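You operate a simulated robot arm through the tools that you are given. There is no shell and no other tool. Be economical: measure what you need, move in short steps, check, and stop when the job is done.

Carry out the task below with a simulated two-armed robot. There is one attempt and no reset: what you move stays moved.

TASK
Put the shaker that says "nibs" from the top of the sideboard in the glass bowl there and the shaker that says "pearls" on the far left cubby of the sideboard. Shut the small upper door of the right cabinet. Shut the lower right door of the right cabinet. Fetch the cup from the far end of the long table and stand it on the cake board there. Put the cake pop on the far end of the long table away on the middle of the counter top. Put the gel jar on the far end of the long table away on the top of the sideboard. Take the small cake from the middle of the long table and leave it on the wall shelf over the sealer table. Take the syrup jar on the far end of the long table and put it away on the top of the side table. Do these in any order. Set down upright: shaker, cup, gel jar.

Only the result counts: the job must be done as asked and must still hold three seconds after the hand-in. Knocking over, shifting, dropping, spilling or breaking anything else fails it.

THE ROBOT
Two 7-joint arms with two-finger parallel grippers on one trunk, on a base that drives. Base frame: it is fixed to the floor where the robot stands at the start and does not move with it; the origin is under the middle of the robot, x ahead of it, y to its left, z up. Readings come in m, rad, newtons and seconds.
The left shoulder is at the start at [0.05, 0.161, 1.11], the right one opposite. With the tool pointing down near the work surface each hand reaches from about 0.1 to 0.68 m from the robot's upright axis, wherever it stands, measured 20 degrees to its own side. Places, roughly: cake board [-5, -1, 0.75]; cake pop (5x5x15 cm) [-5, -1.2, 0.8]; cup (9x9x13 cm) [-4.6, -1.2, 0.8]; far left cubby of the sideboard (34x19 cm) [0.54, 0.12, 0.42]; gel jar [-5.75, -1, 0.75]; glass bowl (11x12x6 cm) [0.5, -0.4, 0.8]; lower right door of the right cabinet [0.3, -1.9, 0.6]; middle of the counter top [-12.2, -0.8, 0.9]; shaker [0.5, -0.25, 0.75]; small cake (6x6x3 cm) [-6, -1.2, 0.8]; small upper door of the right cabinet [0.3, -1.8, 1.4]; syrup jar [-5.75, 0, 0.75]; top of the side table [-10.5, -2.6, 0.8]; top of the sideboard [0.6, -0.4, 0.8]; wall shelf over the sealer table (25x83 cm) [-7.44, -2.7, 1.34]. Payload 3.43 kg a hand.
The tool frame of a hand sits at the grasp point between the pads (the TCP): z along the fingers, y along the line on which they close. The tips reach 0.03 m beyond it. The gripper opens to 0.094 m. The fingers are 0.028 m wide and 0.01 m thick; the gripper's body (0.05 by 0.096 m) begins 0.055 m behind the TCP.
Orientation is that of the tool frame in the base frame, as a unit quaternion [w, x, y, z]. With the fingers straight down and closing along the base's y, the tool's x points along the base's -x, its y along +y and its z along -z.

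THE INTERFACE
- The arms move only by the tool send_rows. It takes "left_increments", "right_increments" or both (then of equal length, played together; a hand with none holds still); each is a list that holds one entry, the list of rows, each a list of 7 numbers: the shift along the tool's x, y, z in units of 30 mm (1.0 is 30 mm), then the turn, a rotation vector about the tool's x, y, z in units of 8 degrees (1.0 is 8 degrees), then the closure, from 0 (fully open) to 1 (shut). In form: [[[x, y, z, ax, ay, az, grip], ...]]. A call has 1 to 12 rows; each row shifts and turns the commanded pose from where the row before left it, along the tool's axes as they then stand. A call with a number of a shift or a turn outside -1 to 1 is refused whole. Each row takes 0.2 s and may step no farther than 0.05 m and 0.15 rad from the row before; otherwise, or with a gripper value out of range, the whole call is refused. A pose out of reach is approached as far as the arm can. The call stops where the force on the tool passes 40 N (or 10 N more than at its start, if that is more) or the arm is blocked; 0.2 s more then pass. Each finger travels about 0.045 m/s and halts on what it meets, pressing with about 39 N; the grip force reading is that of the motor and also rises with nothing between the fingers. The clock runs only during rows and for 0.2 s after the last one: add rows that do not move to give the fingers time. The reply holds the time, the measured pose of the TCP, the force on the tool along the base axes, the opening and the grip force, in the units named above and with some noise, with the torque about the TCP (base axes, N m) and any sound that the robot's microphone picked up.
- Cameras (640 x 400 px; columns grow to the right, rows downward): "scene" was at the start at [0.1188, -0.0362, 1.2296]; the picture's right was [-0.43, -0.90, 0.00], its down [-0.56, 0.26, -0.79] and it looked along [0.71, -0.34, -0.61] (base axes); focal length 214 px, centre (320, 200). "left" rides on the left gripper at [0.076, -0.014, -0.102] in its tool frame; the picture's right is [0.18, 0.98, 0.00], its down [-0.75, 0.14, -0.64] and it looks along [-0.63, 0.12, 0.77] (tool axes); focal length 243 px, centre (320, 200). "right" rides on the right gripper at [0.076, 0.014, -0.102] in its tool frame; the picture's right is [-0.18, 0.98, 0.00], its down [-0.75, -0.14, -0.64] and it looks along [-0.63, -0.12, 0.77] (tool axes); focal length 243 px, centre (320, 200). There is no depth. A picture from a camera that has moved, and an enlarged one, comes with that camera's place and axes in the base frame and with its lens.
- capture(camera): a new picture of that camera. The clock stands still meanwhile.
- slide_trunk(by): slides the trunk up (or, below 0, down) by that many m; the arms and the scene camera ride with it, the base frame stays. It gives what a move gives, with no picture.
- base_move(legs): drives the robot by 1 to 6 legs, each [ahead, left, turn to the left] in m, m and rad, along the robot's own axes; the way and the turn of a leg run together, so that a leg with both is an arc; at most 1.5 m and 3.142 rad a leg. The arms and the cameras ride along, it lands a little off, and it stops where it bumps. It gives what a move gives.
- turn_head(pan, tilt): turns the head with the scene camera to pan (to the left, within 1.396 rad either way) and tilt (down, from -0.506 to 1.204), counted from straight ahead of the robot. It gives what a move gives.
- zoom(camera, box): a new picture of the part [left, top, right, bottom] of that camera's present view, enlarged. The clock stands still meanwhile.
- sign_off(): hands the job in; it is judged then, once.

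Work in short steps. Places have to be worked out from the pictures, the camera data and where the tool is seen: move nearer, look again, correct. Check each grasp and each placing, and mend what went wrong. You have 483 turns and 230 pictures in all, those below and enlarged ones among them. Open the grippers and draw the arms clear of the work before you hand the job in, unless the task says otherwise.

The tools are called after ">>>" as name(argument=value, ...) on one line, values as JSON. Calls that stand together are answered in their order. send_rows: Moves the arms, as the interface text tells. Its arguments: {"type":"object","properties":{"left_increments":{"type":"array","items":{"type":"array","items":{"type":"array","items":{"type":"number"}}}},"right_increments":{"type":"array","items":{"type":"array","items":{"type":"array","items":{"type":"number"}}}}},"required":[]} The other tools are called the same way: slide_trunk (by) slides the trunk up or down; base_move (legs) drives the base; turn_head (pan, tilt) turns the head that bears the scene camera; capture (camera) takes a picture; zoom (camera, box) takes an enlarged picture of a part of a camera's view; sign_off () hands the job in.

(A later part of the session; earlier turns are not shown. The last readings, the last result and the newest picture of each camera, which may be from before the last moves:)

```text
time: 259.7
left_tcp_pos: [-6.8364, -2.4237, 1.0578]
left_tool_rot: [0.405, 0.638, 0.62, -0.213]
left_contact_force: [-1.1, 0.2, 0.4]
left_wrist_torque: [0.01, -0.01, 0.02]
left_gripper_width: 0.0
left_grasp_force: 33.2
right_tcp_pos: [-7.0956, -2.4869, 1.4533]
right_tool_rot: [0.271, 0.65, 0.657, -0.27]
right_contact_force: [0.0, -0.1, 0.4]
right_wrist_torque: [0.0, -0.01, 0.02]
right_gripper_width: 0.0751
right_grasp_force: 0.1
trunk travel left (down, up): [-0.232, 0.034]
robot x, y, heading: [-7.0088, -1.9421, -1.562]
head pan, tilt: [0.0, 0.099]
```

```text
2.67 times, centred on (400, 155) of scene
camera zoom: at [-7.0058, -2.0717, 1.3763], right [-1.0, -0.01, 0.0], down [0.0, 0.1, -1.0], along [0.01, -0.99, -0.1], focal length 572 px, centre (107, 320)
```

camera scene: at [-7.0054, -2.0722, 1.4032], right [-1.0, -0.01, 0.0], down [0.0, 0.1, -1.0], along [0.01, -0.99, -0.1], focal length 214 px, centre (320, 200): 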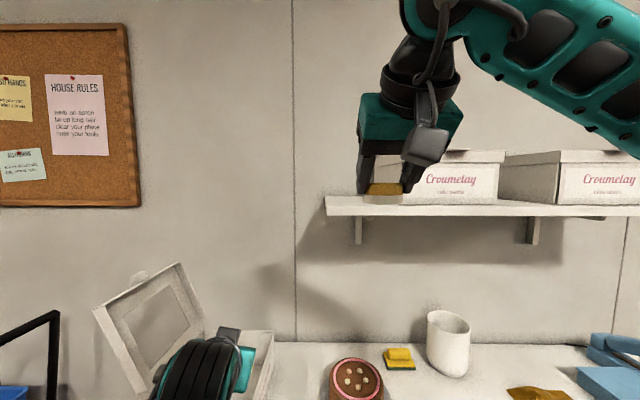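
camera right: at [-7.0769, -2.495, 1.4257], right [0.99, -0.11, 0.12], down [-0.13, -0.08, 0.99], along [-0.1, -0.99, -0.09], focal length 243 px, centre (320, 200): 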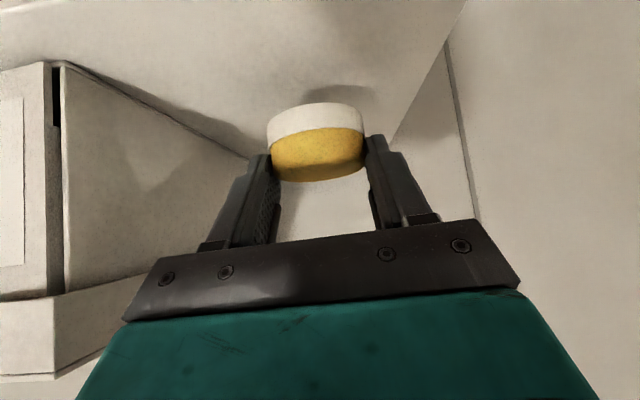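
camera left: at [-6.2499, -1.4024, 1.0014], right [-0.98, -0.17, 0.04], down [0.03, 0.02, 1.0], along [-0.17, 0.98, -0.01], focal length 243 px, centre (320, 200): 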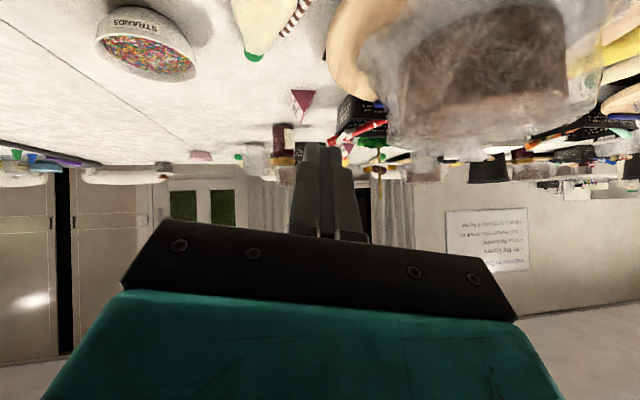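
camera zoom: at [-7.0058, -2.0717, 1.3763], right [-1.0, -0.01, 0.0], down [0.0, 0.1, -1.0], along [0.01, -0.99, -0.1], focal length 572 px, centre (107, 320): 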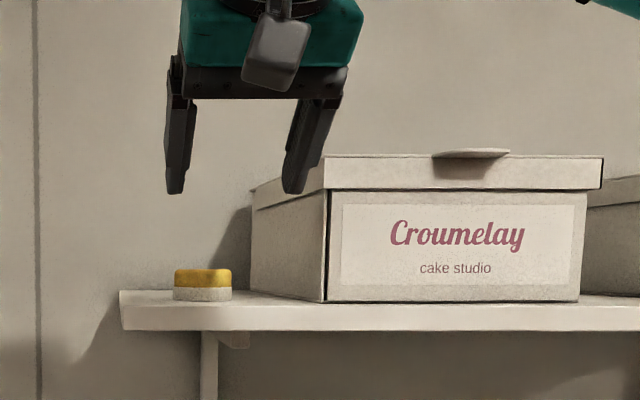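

The cake sits on the shelf. I turn back toward the long table and go to the fallen pop at ≈(-6.30,-1.18).

>>> base_move(legs=[[0.0, 0, 1.57], [0, 0, 1.565], [0, -0.58, 0]])

>>> turn_head(pan=-0.1, tilt=0.75)

>>> capture(camera="scene")

```text
time: 272.8
left_tcp_pos: [-6.6089, -1.456, 1.0587]
left_tool_rot: [0.214, -0.618, 0.64, 0.404]
left_contact_force: [0.9, 0.0, -0.1]
left_wrist_torque: [-0.02, 0.03, 0.0]
left_gripper_width: 0.0004
left_grasp_force: 33.1
right_tcp_pos: [-6.3502, -1.394, 1.4527]
right_tool_rot: [-0.27, 0.655, -0.651, -0.27]
right_contact_force: [0.0, -0.8, 0.7]
right_wrist_torque: [0.02, -0.06, -0.03]
right_gripper_width: 0.0755
right_grasp_force: 0.0
trunk travel left (down, up): [-0.232, 0.034]
robot x, y, heading: [-6.4405, -1.9373, 1.58]
head pan, tilt: [0.0, 0.099]
```

```text
time: 273.8
left_tcp_pos: [-6.6087, -1.4563, 1.0577]
left_tool_rot: [0.214, -0.618, 0.639, 0.404]
left_contact_force: [-0.4, -0.2, -1.2]
left_wrist_torque: [-0.01, -0.01, 0.0]
left_gripper_width: 0.0
left_grasp_force: 33.0
right_tcp_pos: [-6.3502, -1.3927, 1.4523]
right_tool_rot: [-0.27, 0.655, -0.651, -0.271]
right_contact_force: [0.4, -0.2, -0.4]
right_wrist_torque: [-0.01, -0.02, -0.04]
right_gripper_width: 0.0752
right_grasp_force: 0.1
trunk travel left (down, up): [-0.232, 0.034]
robot x, y, heading: [-6.4425, -1.9415, 1.579]
head pan, tilt: [-0.099, 0.75]
```

```text
104 pictures are left
camera scene: at [-6.4319, -1.8166, 1.3172], right [1.0, -0.09, 0.0], down [-0.06, -0.68, -0.73], along [0.07, 0.73, -0.68], focal length 214 px, centre (320, 200)
```

scene: 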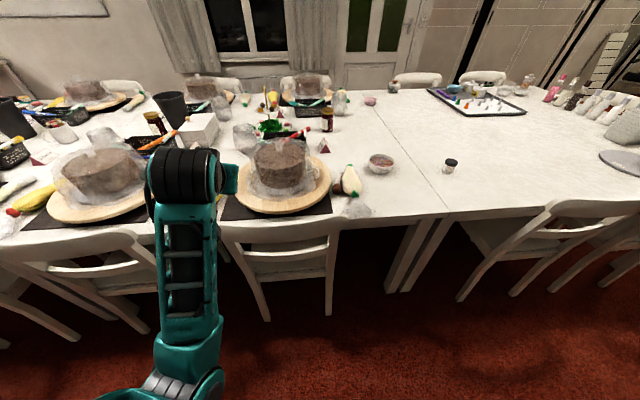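

>>> zoom(camera="scene", box=[290, 140, 420, 230])

```text
4.44 times, centred on (355, 185) of scene
camera zoom: at [-6.4319, -1.8166, 1.3172], right [1.0, -0.09, 0.0], down [-0.06, -0.68, -0.73], along [0.07, 0.73, -0.68], focal length 953 px, centre (164, 267)
```

zoom: 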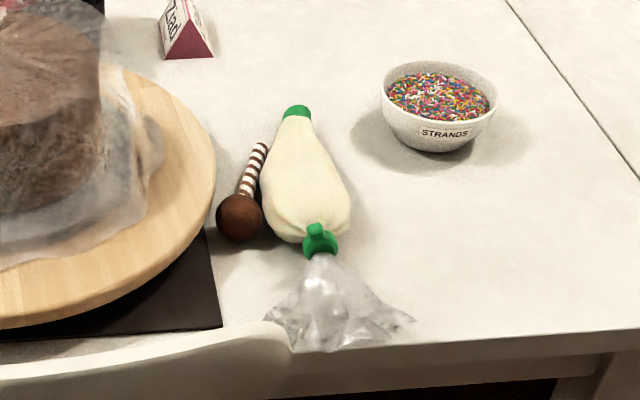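

The pop lies snug between the cake board and the piping bag. Before reaching in, I re-home the left arm (tool down, raised) so it stays out of the way when I move closer.

>>> send_rows(left_increments=[[[0, 0, 0, 0, 0.96, 0, 1], [0, 0, 0, 0, 0.96, 0, 1], [0, 0, 0, 0, 0.96, 0, 1], [0, 0, 0, 0, 0.96, 0, 1], [0, 0, 0, 0, 0.96, 0, 1], [0, 0, 0, 0, 0.96, 0, 1], [0, 0, 0, 0, 0.96, 0, 1], [0, 0, 0, 0.94, 0, 0, 1], [0, 0, 0, 0.94, 0, 0, 1], [0, 0, -0.9, 0, 0, 0, 1], [0, 0, -0.9, 0, 0, 0, 1], [0, 0, -0.9, 0, 0, 0, 1]]])

```text
time: 276.4
left_tcp_pos: [-6.6543, -1.3585, 1.0641]
left_tool_rot: [0.003, 0.741, -0.672, 0.008]
left_contact_force: [-0.5, -0.1, -0.2]
left_wrist_torque: [0.0, 0.02, -0.02]
left_gripper_width: 0.0
left_grasp_force: 32.7
left hand out of reach, approached as far as the arm can: row 4, 5, 6, 7, 8, 10, 11, 12
right_tcp_pos: [-6.3497, -1.3942, 1.4531]
right_tool_rot: [-0.269, 0.656, -0.651, -0.27]
right_contact_force: [-0.2, 0.2, 0.1]
right_wrist_torque: [0.01, 0.04, 0.0]
right_gripper_width: 0.0753
right_grasp_force: 0.1
trunk travel left (down, up): [-0.232, 0.034]
robot x, y, heading: [-6.4388, -1.9414, 1.578]
head pan, tilt: [-0.099, 0.75]
```

Tool-down reached. I pull the left hand back toward the body and up.

>>> send_rows(left_increments=[[[0.9, 0, 0, 0, 0, 0, 1], [0.9, 0, 0, 0, 0, 0, 1], [0.9, 0, -0.3, 0, 0, 0, 1], [0.9, 0, -0.3, 0, 0, 0, 1], [0.9, 0, -0.3, 0, 0, 0, 1], [0.9, 0, -0.3, 0, 0, 0, 1]]])

```text
time: 277.8
left_tcp_pos: [-6.6921, -1.3771, 1.0629]
left_tool_rot: [0.003, 0.741, -0.672, 0.007]
left_contact_force: [0.3, 0.7, -0.2]
left_wrist_torque: [0.05, 0.01, -0.02]
left_gripper_width: 0.0
left_grasp_force: 33.0
left hand out of reach, approached as far as the arm can: row 1, 2, 3, 4, 5, 6
right_tcp_pos: [-6.35, -1.3934, 1.4529]
right_tool_rot: [-0.269, 0.656, -0.651, -0.271]
right_contact_force: [-0.3, 0.1, -0.4]
right_wrist_torque: [-0.02, 0.0, 0.02]
right_gripper_width: 0.0752
right_grasp_force: 0.1
trunk travel left (down, up): [-0.232, 0.034]
robot x, y, heading: [-6.4413, -1.9394, 1.572]
head pan, tilt: [-0.099, 0.75]
```

The left arm seems caught at a joint limit; I try moving it inward, toward its starting posture.

>>> send_rows(left_increments=[[[0, -0.9, 0, 0, 0, 0, 1], [0, -0.9, 0, 0, 0, 0, 1], [0, -0.9, 0, 0, 0, 0, 1], [0, -0.9, 0, 0, 0, 0, 1], [0, -0.9, 0, 0, 0, 0, 1], [0, -0.9, 0, 0, 0, 0, 1]]])

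>>> turn_head(pan=0.9, tilt=0.5)

>>> capture(camera="scene")

```text
time: 279.2
left_tcp_pos: [-6.5359, -1.3425, 1.0597]
left_tool_rot: [0.002, 0.741, -0.672, 0.008]
left_contact_force: [0.4, -0.8, -0.9]
left_wrist_torque: [-0.02, -0.03, -0.01]
left_gripper_width: 0.0
left_grasp_force: 33.4
left hand out of reach, approached as far as the arm can: row 1, 2, 3
right_tcp_pos: [-6.3492, -1.3931, 1.4525]
right_tool_rot: [-0.27, 0.655, -0.652, -0.27]
right_contact_force: [0.0, -0.5, 0.3]
right_wrist_torque: [0.01, 0.02, 0.04]
right_gripper_width: 0.0753
right_grasp_force: 0.0
trunk travel left (down, up): [-0.232, 0.034]
robot x, y, heading: [-6.4414, -1.9394, 1.577]
head pan, tilt: [-0.099, 0.75]
```

```text
time: 280.5
left_tcp_pos: [-6.5361, -1.3418, 1.0584]
left_tool_rot: [0.002, 0.74, -0.672, 0.008]
left_contact_force: [-0.7, -0.2, 0.3]
left_wrist_torque: [-0.03, 0.03, 0.03]
left_gripper_width: 0.0001
left_grasp_force: 32.8
right_tcp_pos: [-6.3489, -1.3929, 1.4517]
right_tool_rot: [-0.269, 0.656, -0.651, -0.27]
right_contact_force: [0.6, -0.1, 0.4]
right_wrist_torque: [-0.02, -0.02, 0.04]
right_gripper_width: 0.0753
right_grasp_force: 0.1
trunk travel left (down, up): [-0.232, 0.034]
robot x, y, heading: [-6.4408, -1.9392, 1.578]
head pan, tilt: [0.901, 0.499]
```

```text
102 pictures are left
camera scene: at [-6.5113, -1.8429, 1.3391], right [0.62, 0.79, 0.0], down [0.38, -0.3, -0.88], along [-0.69, 0.54, -0.48], focal length 214 px, centre (320, 200)
```

scene: 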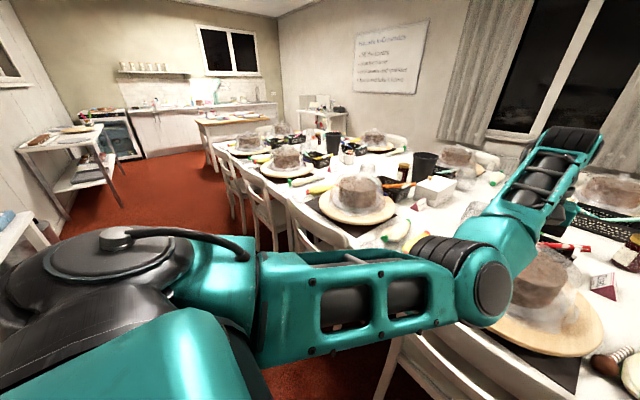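

The left elbow is hanging low. I move the right hand aside, continue bringing the left hand inward and then up, to get back to a normal posture.

>>> send_rows(left_increments=[[[0, 0, 0, 0, 0, 0, 1], [0, 0, 0, 0, 0, 0, 1], [0, -0.9, 0, 0, 0, 0, 1], [0, -0.9, 0, 0, 0, 0, 1], [0, -0.9, 0, 0, 0, 0, 1], [0, -0.9, 0, 0, 0, 0, 1], [0, 0, -0.9, 0, 0, 0, 1], [0, 0, -0.9, 0, 0, 0, 1], [0, 0, -0.9, 0, 0, 0, 1]]], right_increments=[[[0, -0.9, 0, 0, 0, 0, 0.2], [0, -0.9, 0, 0, 0, 0, 0.2], [0, -0.9, 0, 0, 0, 0, 0.2], [0, -0.9, 0, 0, 0, 0, 0.2], [0, -0.9, 0, 0, 0, 0, 0.2], [0, -0.9, 0, 0, 0, 0, 0.2], [0, 0, 0, 0, 0, 0, 0.2], [0, 0, 0, 0, 0, 0, 0.2], [0, 0, 0, 0, 0, 0, 0.2]]])

```text
time: 282.5
left_tcp_pos: [-6.4375, -1.3544, 1.1375]
left_tool_rot: [0.002, 0.741, -0.672, 0.008]
left_contact_force: [-0.2, -0.3, -0.1]
left_wrist_torque: [0.0, -0.06, 0.0]
left_gripper_width: 0.0
left_grasp_force: 33.2
left hand out of reach, approached as far as the arm can: row 6, 8, 9
right_tcp_pos: [-6.1893, -1.3904, 1.4532]
right_tool_rot: [-0.27, 0.656, -0.651, -0.27]
right_contact_force: [-0.7, 0.3, 0.0]
right_wrist_torque: [-0.02, 0.02, 0.0]
right_gripper_width: 0.0754
right_grasp_force: 0.1
trunk travel left (down, up): [-0.232, 0.034]
robot x, y, heading: [-6.4419, -1.9352, 1.578]
head pan, tilt: [0.901, 0.499]
```

Better; now retract toward the body.

>>> send_rows(left_increments=[[[0.9, 0, 0, 0, 0, 0, 1], [0.9, 0, 0, 0, 0, 0, 1], [0.9, 0, 0, 0, 0, 0, 1], [0.9, 0, 0, 0, 0, 0, 1], [0.9, 0, -0.3, 0, 0, 0, 1], [0.9, 0, -0.3, 0, 0, 0, 1]]])

>>> capture(camera="scene")

```text
time: 283.9
left_tcp_pos: [-6.4339, -1.3623, 1.1384]
left_tool_rot: [0.003, 0.741, -0.672, 0.006]
left_contact_force: [0.1, -0.9, 0.2]
left_wrist_torque: [0.03, -0.01, 0.01]
left_gripper_width: 0.0001
left_grasp_force: 32.8
left hand out of reach, approached as far as the arm can: row 1, 2, 3, 4, 5, 6
right_tcp_pos: [-6.1887, -1.3917, 1.4537]
right_tool_rot: [-0.27, 0.656, -0.651, -0.27]
right_contact_force: [0.0, -0.2, -0.9]
right_wrist_torque: [0.01, 0.01, 0.0]
right_gripper_width: 0.0751
right_grasp_force: 0.1
trunk travel left (down, up): [-0.232, 0.034]
robot x, y, heading: [-6.4402, -1.942, 1.57]
head pan, tilt: [0.901, 0.499]
```

```text
101 pictures are left
camera scene: at [-6.5113, -1.843, 1.3391], right [0.62, 0.79, 0.0], down [0.38, -0.3, -0.88], along [-0.69, 0.54, -0.48], focal length 214 px, centre (320, 200)
```

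scene: 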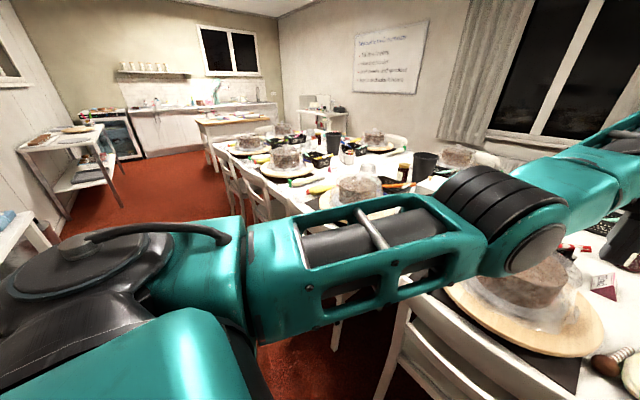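

The wrist roll may be the joint that's at its limit; I try a yaw of the left tool and then a retract.

>>> send_rows(left_increments=[[[0, 0, 0, 0, 0, 1, 1], [0, 0, 0, 0, 0, 1, 1], [0, 0, 0, 0, 0, 1, 1], [0, 0, 0, 0, 0, 1, 1]]])

>>> send_rows(left_increments=[[[0.5, 0.5, 0, 0, 0, 0, 1], [0.5, 0.5, 0, 0, 0, 0, 1], [0.5, 0.5, 0, 0, 0, 0, 1], [0.5, 0.5, 0, 0, 0, 0, 1]]])

```text
time: 284.9
left_tcp_pos: [-6.4339, -1.3604, 1.1395]
left_tool_rot: [0.001, -0.526, 0.851, -0.007]
left_contact_force: [0.4, -0.4, 0.8]
left_wrist_torque: [0.01, -0.01, 0.04]
left_gripper_width: 0.0002
left_grasp_force: 32.4
right_tcp_pos: [-6.1891, -1.3907, 1.4531]
right_tool_rot: [-0.27, 0.655, -0.652, -0.27]
right_contact_force: [0.2, -0.3, 0.8]
right_wrist_torque: [0.01, 0.03, 0.03]
right_gripper_width: 0.0755
right_grasp_force: 0.0
trunk travel left (down, up): [-0.232, 0.034]
robot x, y, heading: [-6.4393, -1.941, 1.578]
head pan, tilt: [0.901, 0.499]
```

```text
time: 285.9
left_tcp_pos: [-6.5163, -1.3888, 1.1385]
left_tool_rot: [0.0, -0.527, 0.85, -0.008]
left_contact_force: [-0.5, -0.3, -0.3]
left_wrist_torque: [0.03, 0.0, -0.01]
left_gripper_width: 0.0
left_grasp_force: 32.7
left hand out of reach, approached as far as the arm can: row 1
right_tcp_pos: [-6.1895, -1.3914, 1.452]
right_tool_rot: [-0.271, 0.655, -0.652, -0.27]
right_contact_force: [-0.1, -0.6, 0.2]
right_wrist_torque: [-0.02, -0.03, -0.04]
right_gripper_width: 0.0755
right_grasp_force: 0.0
trunk travel left (down, up): [-0.232, 0.034]
robot x, y, heading: [-6.4406, -1.9381, 1.575]
head pan, tilt: [0.901, 0.499]
```

Yaw released it. I continue retracting straight back.

>>> send_rows(left_increments=[[[0.9, -0.45, 0, 0, 0, 0, 1], [0.9, -0.45, 0, 0, 0, 0, 1], [0.9, -0.45, 0, 0, 0, 0, 1], [0.9, -0.45, 0, 0, 0, 0, 1], [0.9, -0.45, 0, 0, 0, 0, 1]]])

```text
time: 287.1
left_tcp_pos: [-6.5152, -1.538, 1.1418]
left_tool_rot: [-0.001, -0.527, 0.85, -0.007]
left_contact_force: [-0.8, -0.4, -0.2]
left_wrist_torque: [0.02, -0.03, -0.01]
left_gripper_width: 0.0
left_grasp_force: 33.2
right_tcp_pos: [-6.1881, -1.3904, 1.4523]
right_tool_rot: [-0.271, 0.655, -0.651, -0.271]
right_contact_force: [0.4, -0.3, -0.2]
right_wrist_torque: [0.0, 0.02, 0.01]
right_gripper_width: 0.0753
right_grasp_force: 0.0
trunk travel left (down, up): [-0.232, 0.034]
robot x, y, heading: [-6.4427, -1.9403, 1.58]
head pan, tilt: [0.901, 0.499]
```

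The left arm is free again and parked close to the body. Now I position the base for the pop and lower the trunk 8 cm.

>>> base_move(legs=[[0, -0.14, 0], [0.11, 0, 0]])

>>> send_rows(right_increments=[[[0.9, 0.0, 0.8, 0, 0, 0, 0], [0.9, 0.0, 0.8, 0, 0, 0, 0], [0.9, 0.0, 0.8, 0, 0, 0, 0], [0.9, 0.0, 0.8, 0, 0, 0, 0], [0.9, 0.0, 0.8, 0, 0, 0, 0], [0.9, 0.0, 0.8, 0, 0, 0, 0], [0.9, 0.0, 0.8, 0, 0, 0, 0], [0.9, 0.0, 0.8, 0, 0, 0, 0], [0.9, 0.0, 0.8, 0, 0, 0, 0]]])

>>> turn_head(pan=-0.15, tilt=0.75)

>>> zoom(camera="scene", box=[200, 100, 440, 250])

>>> capture(camera="right")

```text
time: 289.8
left_tcp_pos: [-6.3766, -1.4245, 1.1421]
left_tool_rot: [0.0, -0.529, 0.849, -0.007]
left_contact_force: [-0.1, 1.1, -0.1]
left_wrist_torque: [-0.01, -0.03, -0.01]
left_gripper_width: 0.0002
left_grasp_force: 33.4
right_tcp_pos: [-6.0523, -1.2765, 1.4535]
right_tool_rot: [-0.27, 0.657, -0.65, -0.271]
right_contact_force: [-0.3, 0.7, -0.5]
right_wrist_torque: [-0.01, -0.02, 0.01]
right_gripper_width: 0.075
right_grasp_force: 0.1
trunk travel left (down, up): [-0.232, 0.034]
robot x, y, heading: [-6.3023, -1.8248, 1.579]
head pan, tilt: [0.901, 0.499]
```

```text
time: 291.8
left_tcp_pos: [-6.377, -1.4239, 1.1411]
left_tool_rot: [0.0, -0.529, 0.848, -0.007]
left_contact_force: [-0.6, -0.1, 0.5]
left_wrist_torque: [-0.03, 0.01, 0.0]
left_gripper_width: 0.0
left_grasp_force: 33.1
right_tcp_pos: [-6.0505, -1.2966, 1.1295]
right_tool_rot: [-0.269, 0.657, -0.65, -0.272]
right_contact_force: [0.1, 0.3, -0.1]
right_wrist_torque: [-0.02, 0.03, -0.01]
right_gripper_width: 0.094
right_grasp_force: 0.1
trunk travel left (down, up): [-0.232, 0.034]
robot x, y, heading: [-6.3024, -1.8284, 1.581]
head pan, tilt: [0.901, 0.499]
```

```text
time: 293.1
left_tcp_pos: [-6.3778, -1.425, 1.1424]
left_tool_rot: [0.0, -0.529, 0.849, -0.007]
left_contact_force: [0.5, 1.6, 0.6]
left_wrist_torque: [-0.01, -0.03, 0.01]
left_gripper_width: 0.0
left_grasp_force: 33.2
right_tcp_pos: [-6.0514, -1.2983, 1.1302]
right_tool_rot: [-0.27, 0.657, -0.649, -0.272]
right_contact_force: [-0.7, 0.9, -0.2]
right_wrist_torque: [0.0, -0.02, 0.01]
right_gripper_width: 0.0939
right_grasp_force: 0.0
trunk travel left (down, up): [-0.232, 0.034]
robot x, y, heading: [-6.2995, -1.8245, 1.584]
head pan, tilt: [-0.15, 0.75]
```

```text
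2.67 times, centred on (320, 175) of scene
camera zoom: at [-6.2893, -1.7039, 1.3172], right [0.99, -0.14, 0.0], down [-0.1, -0.68, -0.73], along [0.1, 0.72, -0.68], focal length 572 px, centre (320, 267)
```

zoom: 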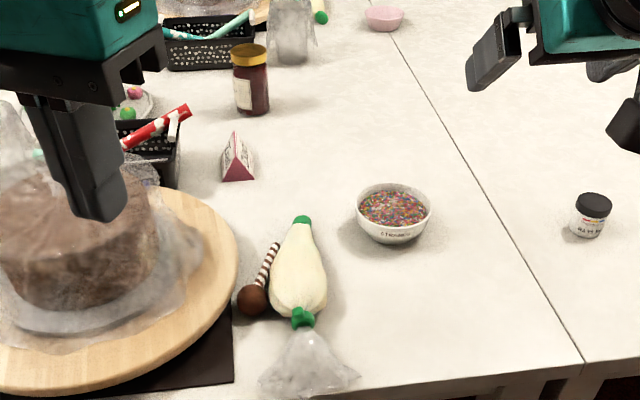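

```text
99 pictures are left
camera right: at [-6.0636, -1.4231, 1.1493], right [-0.98, 0.12, 0.13], down [0.14, 0.08, 0.99], along [0.11, 0.99, -0.1], focal length 243 px, centre (320, 200)
```

right: 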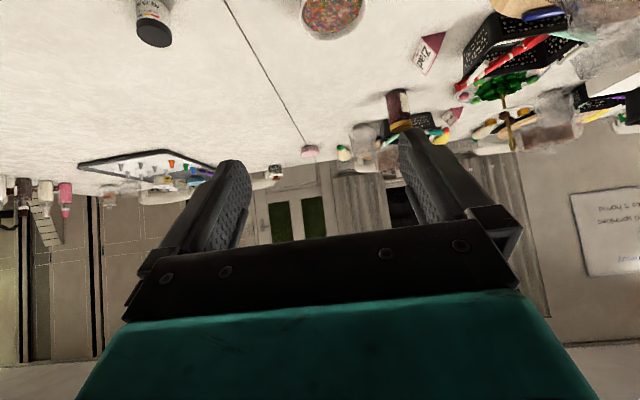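

There is ≈1.3 cm between the stick's end and the bag, enough for one 1 cm finger. I yaw the right hand to match the stick's direction, set a 4 cm opening, and hover above the stick's end.

>>> send_rows(right_increments=[[[0, 0, 0, 0.83, 0, 0.83, 0.3], [0, 0, 0, 0.83, 0, 0.83, 0.574], [0.337, 0.977, 0.843, 0, 0, 0, 0.574], [0.337, 0.977, 0.843, 0, 0, 0, 0.574], [0.337, 0.977, 0.843, 0, 0, 0, 0.574], [0.337, 0.977, 0.843, 0, 0, 0, 0.574], [0.337, 0.977, 0.843, 0, 0, 0, 0.574], [0.337, 0.977, 0.843, 0, 0, 0, 0.574], [0.337, 0.977, 0.843, 0, 0, 0, 0.574], [0.337, 0.977, 0.843, 0, 0, 0, 0.574], [0.337, 0.977, 0.843, 0, 0, 0, 0.574], [0.337, 0.977, 0.843, 0, 0, 0, 0.574]]])

>>> capture(camera="right")

>>> zoom(camera="scene", box=[260, 160, 380, 235])

```text
refused: row 1 steps farther than a row can; nothing moved
```

```text
98 pictures are left
camera right: at [-6.0636, -1.4231, 1.1493], right [-0.98, 0.12, 0.13], down [0.14, 0.08, 0.99], along [0.11, 0.99, -0.1], focal length 243 px, centre (320, 200)
```

right: 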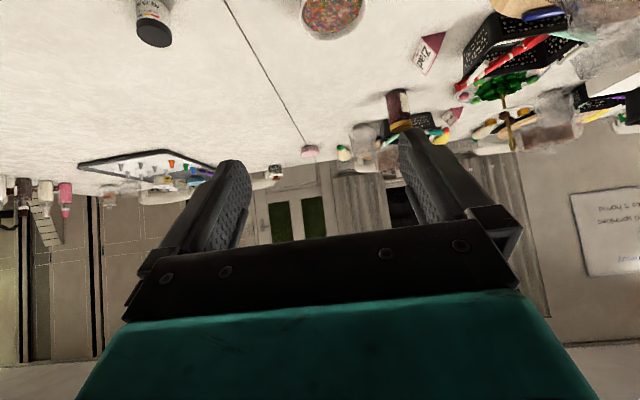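

```text
5.33 times, centred on (320, 198) of scene
camera zoom: at [-6.2893, -1.7039, 1.3172], right [0.99, -0.14, 0.0], down [-0.1, -0.68, -0.73], along [0.1, 0.72, -0.68], focal length 1144 px, centre (320, 213)
```

zoom: 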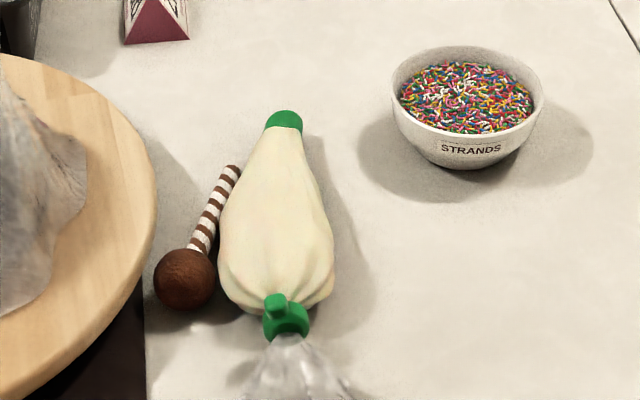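

The close-up shows the stick touches the bag, so no finger fits between. Instead I'll hook the stick's far end with closed fingertips and draw the pop a few cm toward me along its own axis. First, reposition: left hand up, base left 13 cm, trunk down.

>>> send_rows(left_increments=[[[0, 0, -0.9, 0, 0, 0, 1], [0, 0, -0.9, 0, 0, 0, 1], [0, 0, -0.9, 0, 0, 0, 1]]], right_increments=[[[0, 0, 0, 0.6, 0, 0.6, 0.5], [0, 0, 0, 0.6, 0, 0.6, 1], [0, 0, 0, 0.45, 0, 0.45, 1]]])

>>> base_move(legs=[[0, 0.13, 0]])

>>> slide_trunk(by=-0.19)

```text
time: 293.9
left_tcp_pos: [-6.3781, -1.4254, 1.2234]
left_tool_rot: [-0.001, -0.529, 0.849, -0.007]
left_contact_force: [-0.1, 0.3, 0.5]
left_wrist_torque: [-0.01, 0.0, -0.01]
left_gripper_width: 0.0
left_grasp_force: 33.3
right_tcp_pos: [-6.0515, -1.2955, 1.1284]
right_tool_rot: [0.311, -0.542, 0.748, 0.223]
right_contact_force: [0.3, -0.1, -0.8]
right_wrist_torque: [0.0, 0.01, 0.02]
right_gripper_width: 0.0246
right_grasp_force: 0.1
trunk travel left (down, up): [-0.232, 0.034]
robot x, y, heading: [-6.2999, -1.8268, 1.578]
head pan, tilt: [-0.15, 0.75]
```

```text
time: 295.7
left_tcp_pos: [-6.5076, -1.4252, 1.2226]
left_tool_rot: [0.0, -0.53, 0.848, -0.007]
left_contact_force: [-0.3, 0.3, 0.1]
left_wrist_torque: [0.0, 0.02, 0.0]
left_gripper_width: 0.0
left_grasp_force: 32.7
right_tcp_pos: [-6.1822, -1.2969, 1.1296]
right_tool_rot: [0.31, -0.544, 0.747, 0.224]
right_contact_force: [-0.7, 0.2, -0.1]
right_wrist_torque: [0.0, -0.02, 0.0]
right_gripper_width: 0.0
right_grasp_force: 32.8
trunk travel left (down, up): [-0.232, 0.034]
robot x, y, heading: [-6.43, -1.826, 1.58]
head pan, tilt: [-0.15, 0.75]
```

```text
time: 297.7
left_tcp_pos: [-6.5074, -1.4263, 1.0341]
left_tool_rot: [0.0, -0.531, 0.848, -0.007]
left_contact_force: [-0.5, 0.0, -0.6]
left_wrist_torque: [0.02, 0.0, 0.01]
left_gripper_width: 0.0
left_grasp_force: 33.2
right_tcp_pos: [-6.181, -1.2967, 0.9389]
right_tool_rot: [0.31, -0.544, 0.747, 0.224]
right_contact_force: [0.0, 0.6, 0.1]
right_wrist_torque: [0.02, -0.02, -0.02]
right_gripper_width: 0.0003
right_grasp_force: 33.0
trunk travel left (down, up): [-0.042, 0.224]
robot x, y, heading: [-6.4302, -1.8268, 1.578]
head pan, tilt: [-0.15, 0.75]
```

Now I hover the closed fingertips just beyond the stick's end.

>>> send_rows(right_increments=[[[-0.43, 0.762, 0.957, 0, 0, 0, 1], [-0.43, 0.762, 0.957, 0, 0, 0, 1], [-0.43, 0.762, 0.957, 0, 0, 0, 1], [-0.43, 0.762, 0.957, 0, 0, 0, 1], [-0.43, 0.762, 0.957, 0, 0, 0, 1], [-0.43, 0.762, 0.957, 0, 0, 0, 1], [-0.43, 0.762, 0.957, 0, 0, 0, 1], [0, 0, 0, 0, 0, 0, 1]]])

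>>> capture(camera="right")

>>> capture(camera="scene")

```text
time: 299.5
left_tcp_pos: [-6.5088, -1.4254, 1.0345]
left_tool_rot: [0.0, -0.53, 0.848, -0.006]
left_contact_force: [-1.0, -0.2, 0.3]
left_wrist_torque: [0.0, -0.05, -0.01]
left_gripper_width: 0.0001
left_grasp_force: 33.6
right_tcp_pos: [-6.2691, -1.0592, 0.8599]
right_tool_rot: [0.31, -0.544, 0.746, 0.224]
right_contact_force: [-0.9, -0.6, 0.3]
right_wrist_torque: [0.02, 0.01, -0.03]
right_gripper_width: 0.0001
right_grasp_force: 32.9
right hand out of reach, approached as far as the arm can: row 7
trunk travel left (down, up): [-0.042, 0.224]
robot x, y, heading: [-6.4306, -1.8268, 1.582]
head pan, tilt: [-0.15, 0.75]
```

```text
96 pictures are left
camera right: at [-6.3215, -1.1744, 0.8782], right [-0.9, 0.43, 0.13], down [0.16, 0.03, 0.99], along [0.42, 0.9, -0.1], focal length 243 px, centre (320, 200)
```

right: 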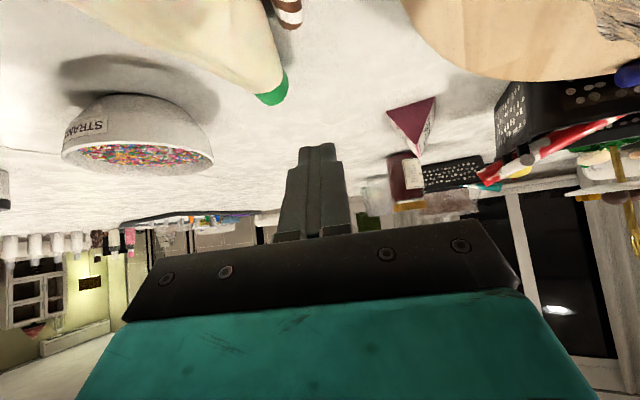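

```text
95 pictures are left
camera scene: at [-6.4193, -1.7054, 1.1272], right [0.99, -0.14, 0.0], down [-0.09, -0.68, -0.73], along [0.1, 0.72, -0.68], focal length 214 px, centre (320, 200)
```

scene: 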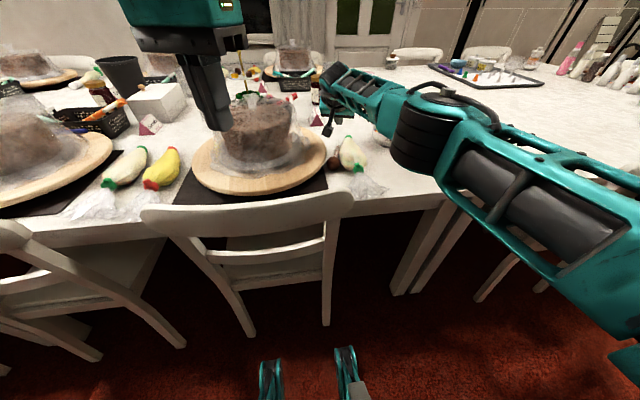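

Position agrees with the stick's end. I creep the base 4 cm forward for reach (10 cm clear to the chair legs), then lower behind the stick's end.

>>> base_move(legs=[[0.04, 0, 0]])

>>> send_rows(right_increments=[[[0.75, 0.0, 0.5, 0, 0, 0, 1], [0.75, 0.0, 0.5, 0, 0, 0, 1], [0.5, 0, 0.35, 0, 0, 0, 1], [0, 0, 0, 0, 0, 0, 1]]])

>>> capture(camera="right")

```text
time: 300.4
left_tcp_pos: [-6.5085, -1.385, 1.0335]
left_tool_rot: [0.0, -0.529, 0.849, -0.008]
left_contact_force: [0.3, 0.8, 0.5]
left_wrist_torque: [-0.03, -0.04, 0.02]
left_gripper_width: 0.0
left_grasp_force: 32.7
right_tcp_pos: [-6.2699, -1.0177, 0.8578]
right_tool_rot: [0.311, -0.544, 0.747, 0.224]
right_contact_force: [-0.1, -0.6, -0.4]
right_wrist_torque: [0.0, 0.01, 0.03]
right_gripper_width: 0.0
right_grasp_force: 33.1
trunk travel left (down, up): [-0.042, 0.224]
robot x, y, heading: [-6.4318, -1.7856, 1.575]
head pan, tilt: [-0.15, 0.75]
```

```text
time: 301.4
left_tcp_pos: [-6.5088, -1.3867, 1.0354]
left_tool_rot: [0.0, -0.529, 0.849, -0.006]
left_contact_force: [-1.2, -0.9, 0.5]
left_wrist_torque: [-0.01, -0.02, 0.04]
left_gripper_width: 0.0
left_grasp_force: 32.8
right_tcp_pos: [-6.2723, -1.0288, 0.7932]
right_tool_rot: [0.312, -0.541, 0.747, 0.227]
right_contact_force: [2.7, -0.2, 26.2]
right_wrist_torque: [-3.35, 1.42, 0.36]
right_gripper_width: 0.0
right_grasp_force: 33.5
trunk travel left (down, up): [-0.042, 0.224]
robot x, y, heading: [-6.4304, -1.7892, 1.579]
head pan, tilt: [-0.15, 0.75]
```

```text
94 pictures are left
camera right: at [-6.325, -1.1453, 0.8119], right [-0.89, 0.43, 0.13], down [0.16, 0.02, 0.99], along [0.42, 0.9, -0.09], focal length 243 px, centre (320, 200)
```

right: 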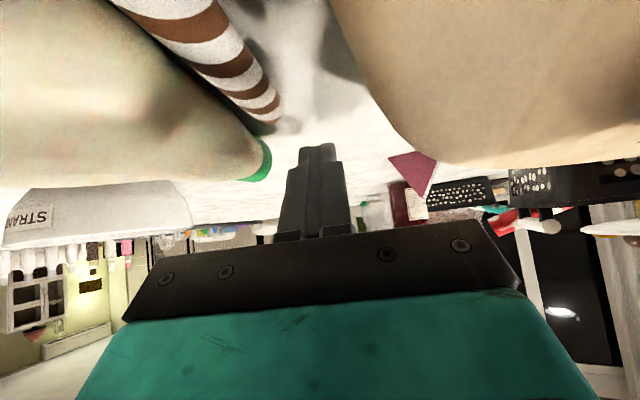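

Force builds up behind the TCP — the camera bracket is touching the pop's ball or the board. I raise at once.

>>> send_rows(right_increments=[[[-0.5, 0, -0.5, 0, 0, 0, 1], [-0.5, 0, -0.5, 0, 0, 0, 1]]])

>>> zoom(camera="scene", box=[270, 100, 430, 200])

```text
time: 302.0
left_tcp_pos: [-6.5064, -1.3854, 1.0332]
left_tool_rot: [0.001, -0.53, 0.848, -0.007]
left_contact_force: [0.3, 0.2, -0.6]
left_wrist_torque: [-0.04, 0.0, 0.01]
left_gripper_width: 0.0
left_grasp_force: 32.3
right_tcp_pos: [-6.2734, -1.0299, 0.8305]
right_tool_rot: [0.309, -0.544, 0.747, 0.224]
right_contact_force: [0.7, 0.4, 0.5]
right_wrist_torque: [-0.03, -0.03, 0.07]
right_gripper_width: 0.0001
right_grasp_force: 32.6
trunk travel left (down, up): [-0.042, 0.224]
robot x, y, heading: [-6.431, -1.7856, 1.583]
head pan, tilt: [-0.15, 0.75]
```

```text
4.00 times, centred on (350, 150) of scene
camera zoom: at [-6.4191, -1.6643, 1.127], right [0.99, -0.14, 0.0], down [-0.09, -0.68, -0.73], along [0.1, 0.72, -0.68], focal length 858 px, centre (200, 400)
```

zoom: 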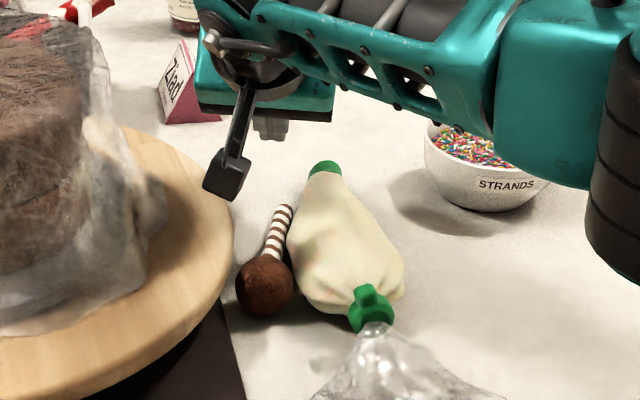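

I switch to a steeper hand (about 20° from vertical) so the camera bracket stays high. I raise, creep 3.5 cm forward and pitch the hand down.

>>> send_rows(right_increments=[[[-0.6, 0, -0.6, 0, 0, 0, 1], [-0.6, 0, -0.6, 0, 0, 0, 1], [0, 0, 0, 0, 0.8, 0, 1], [0, 0, 0, 0, 0.8, 0, 1], [0, 0, 0, 0, 0.8, 0, 1], [0, 0, 0, 0, 0.8, 0, 1]]])

>>> base_move(legs=[[0.035, 0, 0]])

```text
time: 303.4
left_tcp_pos: [-6.5072, -1.3858, 1.034]
left_tool_rot: [0.0, -0.529, 0.848, -0.007]
left_contact_force: [-0.6, -0.8, 0.7]
left_wrist_torque: [0.03, 0.01, 0.0]
left_gripper_width: 0.0
left_grasp_force: 32.9
right_tcp_pos: [-6.2642, -1.0827, 0.8723]
right_tool_rot: [0.158, -0.576, 0.794, 0.113]
right_contact_force: [-1.1, 0.8, 0.4]
right_wrist_torque: [-0.02, -0.04, 0.0]
right_gripper_width: 0.0
right_grasp_force: 32.9
right hand out of reach, approached as far as the arm can: row 3, 4, 5, 6
trunk travel left (down, up): [-0.042, 0.224]
robot x, y, heading: [-6.4316, -1.7902, 1.587]
head pan, tilt: [-0.15, 0.75]
```

```text
time: 304.3
left_tcp_pos: [-6.5083, -1.3502, 1.0341]
left_tool_rot: [0.0, -0.529, 0.849, -0.007]
left_contact_force: [0.8, 0.4, -0.3]
left_wrist_torque: [0.0, 0.01, -0.02]
left_gripper_width: 0.0
left_grasp_force: 32.9
right_tcp_pos: [-6.2645, -1.0493, 0.8722]
right_tool_rot: [0.158, -0.577, 0.793, 0.115]
right_contact_force: [-0.3, 0.3, -0.1]
right_wrist_torque: [0.0, 0.04, -0.01]
right_gripper_width: 0.0001
right_grasp_force: 33.2
trunk travel left (down, up): [-0.042, 0.224]
robot x, y, heading: [-6.434, -1.7523, 1.583]
head pan, tilt: [-0.15, 0.75]
```

Now the tips are right over the spot. I shift 5 mm left and descend 8 cm.

>>> send_rows(right_increments=[[[0.34, 0.08, 0.82, 0, 0, 0, 1], [0.34, 0.08, 0.82, 0, 0, 0, 1], [0.3, 0, 0.7, 0, 0, 0, 1], [0, 0, 0, 0, 0, 0, 1]]])

>>> capture(camera="right")

>>> zoom(camera="scene", box=[270, 120, 430, 220])

```text
time: 305.3
left_tcp_pos: [-6.5084, -1.3504, 1.0344]
left_tool_rot: [0.001, -0.529, 0.848, -0.007]
left_contact_force: [0.2, 0.1, 0.0]
left_wrist_torque: [0.03, -0.02, 0.01]
left_gripper_width: 0.0
left_grasp_force: 33.5
right_tcp_pos: [-6.2707, -1.0467, 0.7954]
right_tool_rot: [0.159, -0.576, 0.794, 0.115]
right_contact_force: [0.0, 0.0, -0.1]
right_wrist_torque: [0.01, 0.01, 0.0]
right_gripper_width: 0.0
right_grasp_force: 32.6
trunk travel left (down, up): [-0.042, 0.224]
robot x, y, heading: [-6.4327, -1.7515, 1.582]
head pan, tilt: [-0.15, 0.75]
```

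```text
92 pictures are left
camera right: at [-6.3178, -1.1465, 0.8614], right [-0.88, 0.47, 0.07], down [0.27, 0.38, 0.88], along [0.38, 0.8, -0.47], focal length 243 px, centre (320, 200)
```

right: 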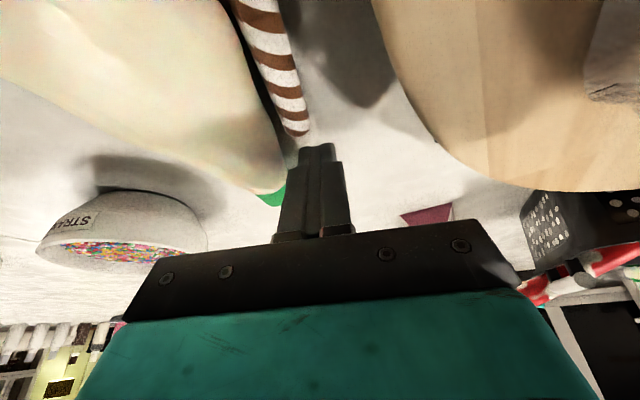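

```text
4.00 times, centred on (350, 170) of scene
camera zoom: at [-6.4194, -1.6295, 1.1272], right [0.99, -0.14, 0.0], down [-0.09, -0.68, -0.73], along [0.1, 0.72, -0.68], focal length 858 px, centre (200, 320)
```

zoom: 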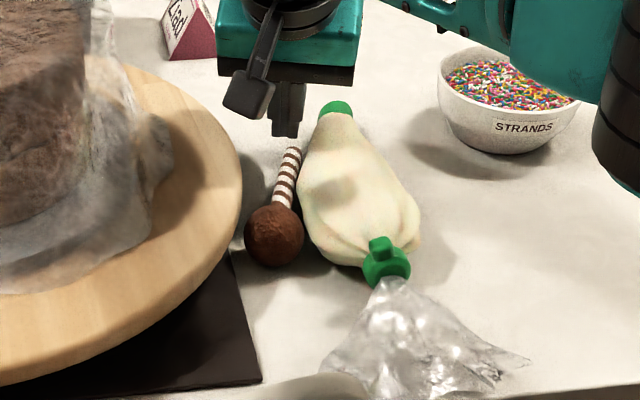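

The tips stand right behind the stick's end. I lower 3 mm and draw slowly toward me along the stick's axis, about 5 cm.

>>> send_rows(right_increments=[[[0.04, 0, 0.09, 0, 0, 0, 1], [0.31, 0.04, -0.128, 0, 0, 0, 1], [0.31, 0.04, -0.128, 0, 0, 0, 1], [0.31, 0.04, -0.128, 0, 0, 0, 1], [0.31, 0.04, -0.128, 0, 0, 0, 1], [0.31, 0.04, -0.128, 0, 0, 0, 1], [0.31, 0.04, -0.128, 0, 0, 0, 1]]])

>>> zoom(camera="scene", box=[270, 120, 430, 220])

```text
time: 306.9
left_tcp_pos: [-6.509, -1.3496, 1.0336]
left_tool_rot: [0.0, -0.529, 0.849, -0.006]
left_contact_force: [-0.3, -1.5, -0.4]
left_wrist_torque: [-0.02, 0.01, 0.0]
left_gripper_width: 0.0
left_grasp_force: 33.4
right_tcp_pos: [-6.295, -1.1023, 0.7931]
right_tool_rot: [0.159, -0.576, 0.794, 0.114]
right_contact_force: [0.9, 0.5, 0.4]
right_wrist_torque: [0.02, -0.02, 0.01]
right_gripper_width: 0.0
right_grasp_force: 32.6
trunk travel left (down, up): [-0.042, 0.224]
robot x, y, heading: [-6.4325, -1.7529, 1.576]
head pan, tilt: [-0.15, 0.75]
```

```text
4.00 times, centred on (350, 170) of scene
camera zoom: at [-6.4194, -1.6295, 1.1272], right [0.99, -0.14, 0.0], down [-0.09, -0.68, -0.73], along [0.1, 0.72, -0.68], focal length 858 px, centre (200, 320)
```

zoom: 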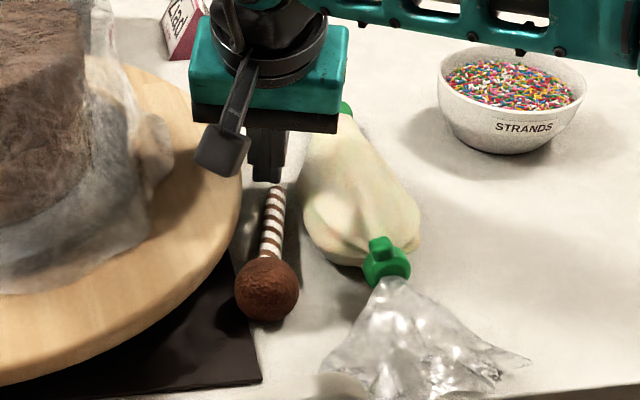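

That worked beautifully — the pop slid free and the bag did not move. Another 2 cm for finger room.

>>> send_rows(right_increments=[[[0.31, 0, -0.128, 0, 0, 0, 1], [0.31, 0, -0.128, 0, 0, 0, 1], [-0.2, 0, 0.1, 0, 0, 0, 1], [-0.4, 0, -0.9, 0, 0, 0, 1], [-0.4, 0, -0.9, 0, 0, 0, 1], [-0.4, 0, -0.9, 0, 0, 0, 1]]])

>>> zoom(camera="scene", box=[270, 120, 430, 220])

```text
time: 308.3
left_tcp_pos: [-6.5081, -1.3491, 1.0339]
left_tool_rot: [0.0, -0.529, 0.849, -0.008]
left_contact_force: [0.7, 0.1, 0.7]
left_wrist_torque: [-0.02, 0.02, 0.02]
left_gripper_width: 0.0001
left_grasp_force: 32.8
right_tcp_pos: [-6.3003, -1.1168, 0.882]
right_tool_rot: [0.159, -0.577, 0.793, 0.114]
right_contact_force: [-0.7, -0.5, 0.4]
right_wrist_torque: [0.0, -0.01, 0.02]
right_gripper_width: 0.0
right_grasp_force: 33.2
trunk travel left (down, up): [-0.042, 0.224]
robot x, y, heading: [-6.4329, -1.7467, 1.581]
head pan, tilt: [-0.15, 0.75]
```

```text
4.00 times, centred on (350, 170) of scene
camera zoom: at [-6.4194, -1.6296, 1.1272], right [0.99, -0.14, 0.0], down [-0.09, -0.68, -0.73], along [0.1, 0.72, -0.68], focal length 858 px, centre (200, 320)
```

zoom: 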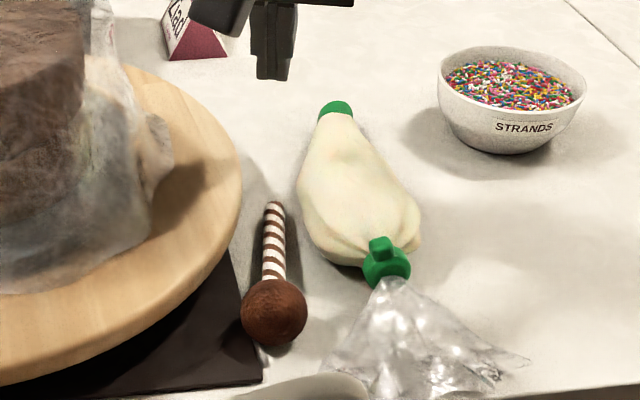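

The pop is clear on both sides: ball at ≈(-6.322,-1.256). I hover the half-open hand over the ball.

>>> send_rows(right_increments=[[[0.9, -0.15, -0.373, 0, 0, 0, 0.468], [0.9, -0.15, -0.373, 0, 0, 0, 0.468], [0.9, -0.15, -0.373, 0, 0, 0, 0.468], [0.9, -0.15, -0.373, 0, 0, 0, 0.468], [0.9, -0.15, -0.373, 0, 0, 0, 0.468], [0, 0, 0, 0, 0, 0, 0.468]]])

>>> capture(camera="right")

```text
time: 309.7
left_tcp_pos: [-6.5091, -1.3494, 1.0334]
left_tool_rot: [0.001, -0.529, 0.848, -0.007]
left_contact_force: [0.4, 0.7, 0.0]
left_wrist_torque: [-0.02, -0.02, 0.0]
left_gripper_width: 0.0
left_grasp_force: 32.5
right_tcp_pos: [-6.3228, -1.259, 0.883]
right_tool_rot: [0.159, -0.576, 0.793, 0.115]
right_contact_force: [-0.3, -0.6, -0.5]
right_wrist_torque: [-0.01, -0.02, 0.01]
right_gripper_width: 0.0498
right_grasp_force: 0.1
trunk travel left (down, up): [-0.042, 0.224]
robot x, y, heading: [-6.43, -1.751, 1.58]
head pan, tilt: [-0.15, 0.75]
```

```text
88 pictures are left
camera right: at [-6.371, -1.3591, 0.9483], right [-0.88, 0.47, 0.07], down [0.27, 0.38, 0.88], along [0.39, 0.8, -0.47], focal length 243 px, centre (320, 200)
```

right: 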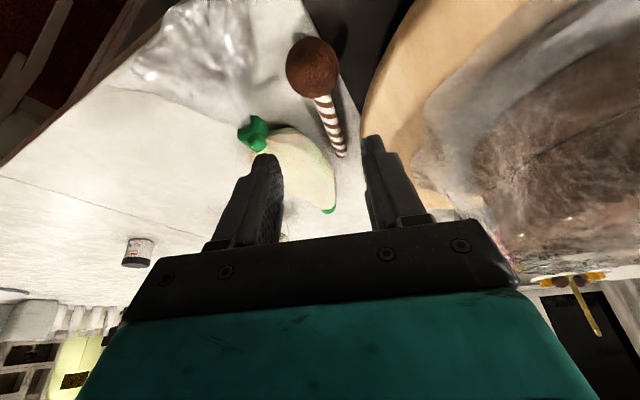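

The ball is right below the gap. I descend 9 cm.

>>> send_rows(right_increments=[[[0.297, 0, 0.716, 0, 0, 0, 0.468], [0.297, 0, 0.716, 0, 0, 0, 0.468], [0.297, 0, 0.716, 0, 0, 0, 0.468], [0.297, 0, 0.7, 0, 0, 0, 0.468], [0, 0, 0, 0, 0, 0, 0.468]]])

>>> capture(camera="right")

```text
time: 310.9
left_tcp_pos: [-6.5094, -1.3494, 1.0338]
left_tool_rot: [0.001, -0.53, 0.848, -0.007]
left_contact_force: [-1.0, -0.2, -0.4]
left_wrist_torque: [0.0, 0.0, 0.0]
left_gripper_width: 0.0
left_grasp_force: 33.2
right_tcp_pos: [-6.3211, -1.2591, 0.7902]
right_tool_rot: [0.16, -0.576, 0.794, 0.115]
right_contact_force: [1.8, 2.1, 10.0]
right_wrist_torque: [-1.32, 0.57, 0.08]
right_gripper_width: 0.0499
right_grasp_force: 0.1
trunk travel left (down, up): [-0.042, 0.224]
robot x, y, heading: [-6.431, -1.7552, 1.582]
head pan, tilt: [-0.15, 0.75]
```

```text
87 pictures are left
camera right: at [-6.3679, -1.3581, 0.8555], right [-0.88, 0.47, 0.07], down [0.27, 0.38, 0.88], along [0.38, 0.8, -0.46], focal length 243 px, centre (320, 200)
```

right: 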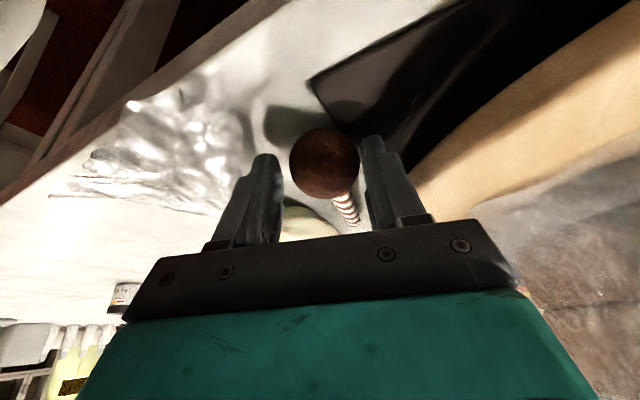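

The ball is between the pads (the camera bracket just grazes the chair back). I raise 3 mm, close on the ball, and lift.

>>> send_rows(right_increments=[[[-0.04, 0, -0.1, 0, 0, 0, 0.468], [0, 0, 0, 0, 0, 0, 0.8], [0, 0, 0, 0, 0, 0, 1], [0, 0, 0, 0, 0, 0, 1], [0, 0, 0, 0, 0, 0, 1], [-0.297, 0, -0.716, 0, 0, 0, 1], [-0.297, 0, -0.716, 0, 0, 0, 1], [-0.297, 0, -0.716, 0, 0, 0, 1]]])

>>> capture(camera="right")

```text
time: 312.7
left_tcp_pos: [-6.5075, -1.3497, 1.0337]
left_tool_rot: [0.001, -0.53, 0.848, -0.007]
left_contact_force: [0.7, 0.0, 0.4]
left_wrist_torque: [-0.02, 0.0, -0.01]
left_gripper_width: 0.0
left_grasp_force: 32.5
right_tcp_pos: [-6.3227, -1.2593, 0.8612]
right_tool_rot: [0.159, -0.577, 0.793, 0.114]
right_contact_force: [0.1, 0.2, -0.1]
right_wrist_torque: [0.0, -0.03, 0.03]
right_gripper_width: 0.0389
right_grasp_force: 38.9
trunk travel left (down, up): [-0.042, 0.224]
robot x, y, heading: [-6.4281, -1.7515, 1.581]
head pan, tilt: [-0.15, 0.75]
```

```text
86 pictures are left
camera right: at [-6.3705, -1.3578, 0.9275], right [-0.88, 0.47, 0.07], down [0.27, 0.38, 0.88], along [0.38, 0.8, -0.47], focal length 243 px, centre (320, 200)
```

right: 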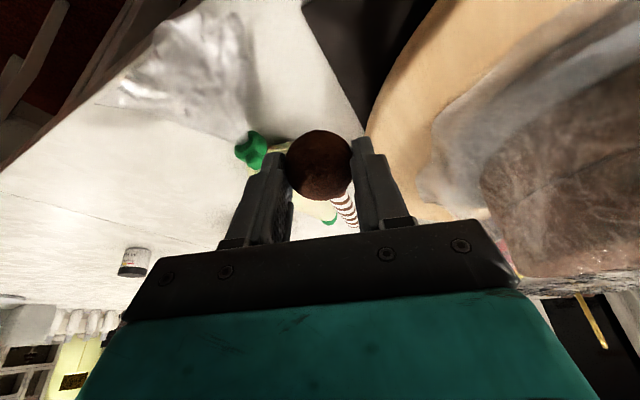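

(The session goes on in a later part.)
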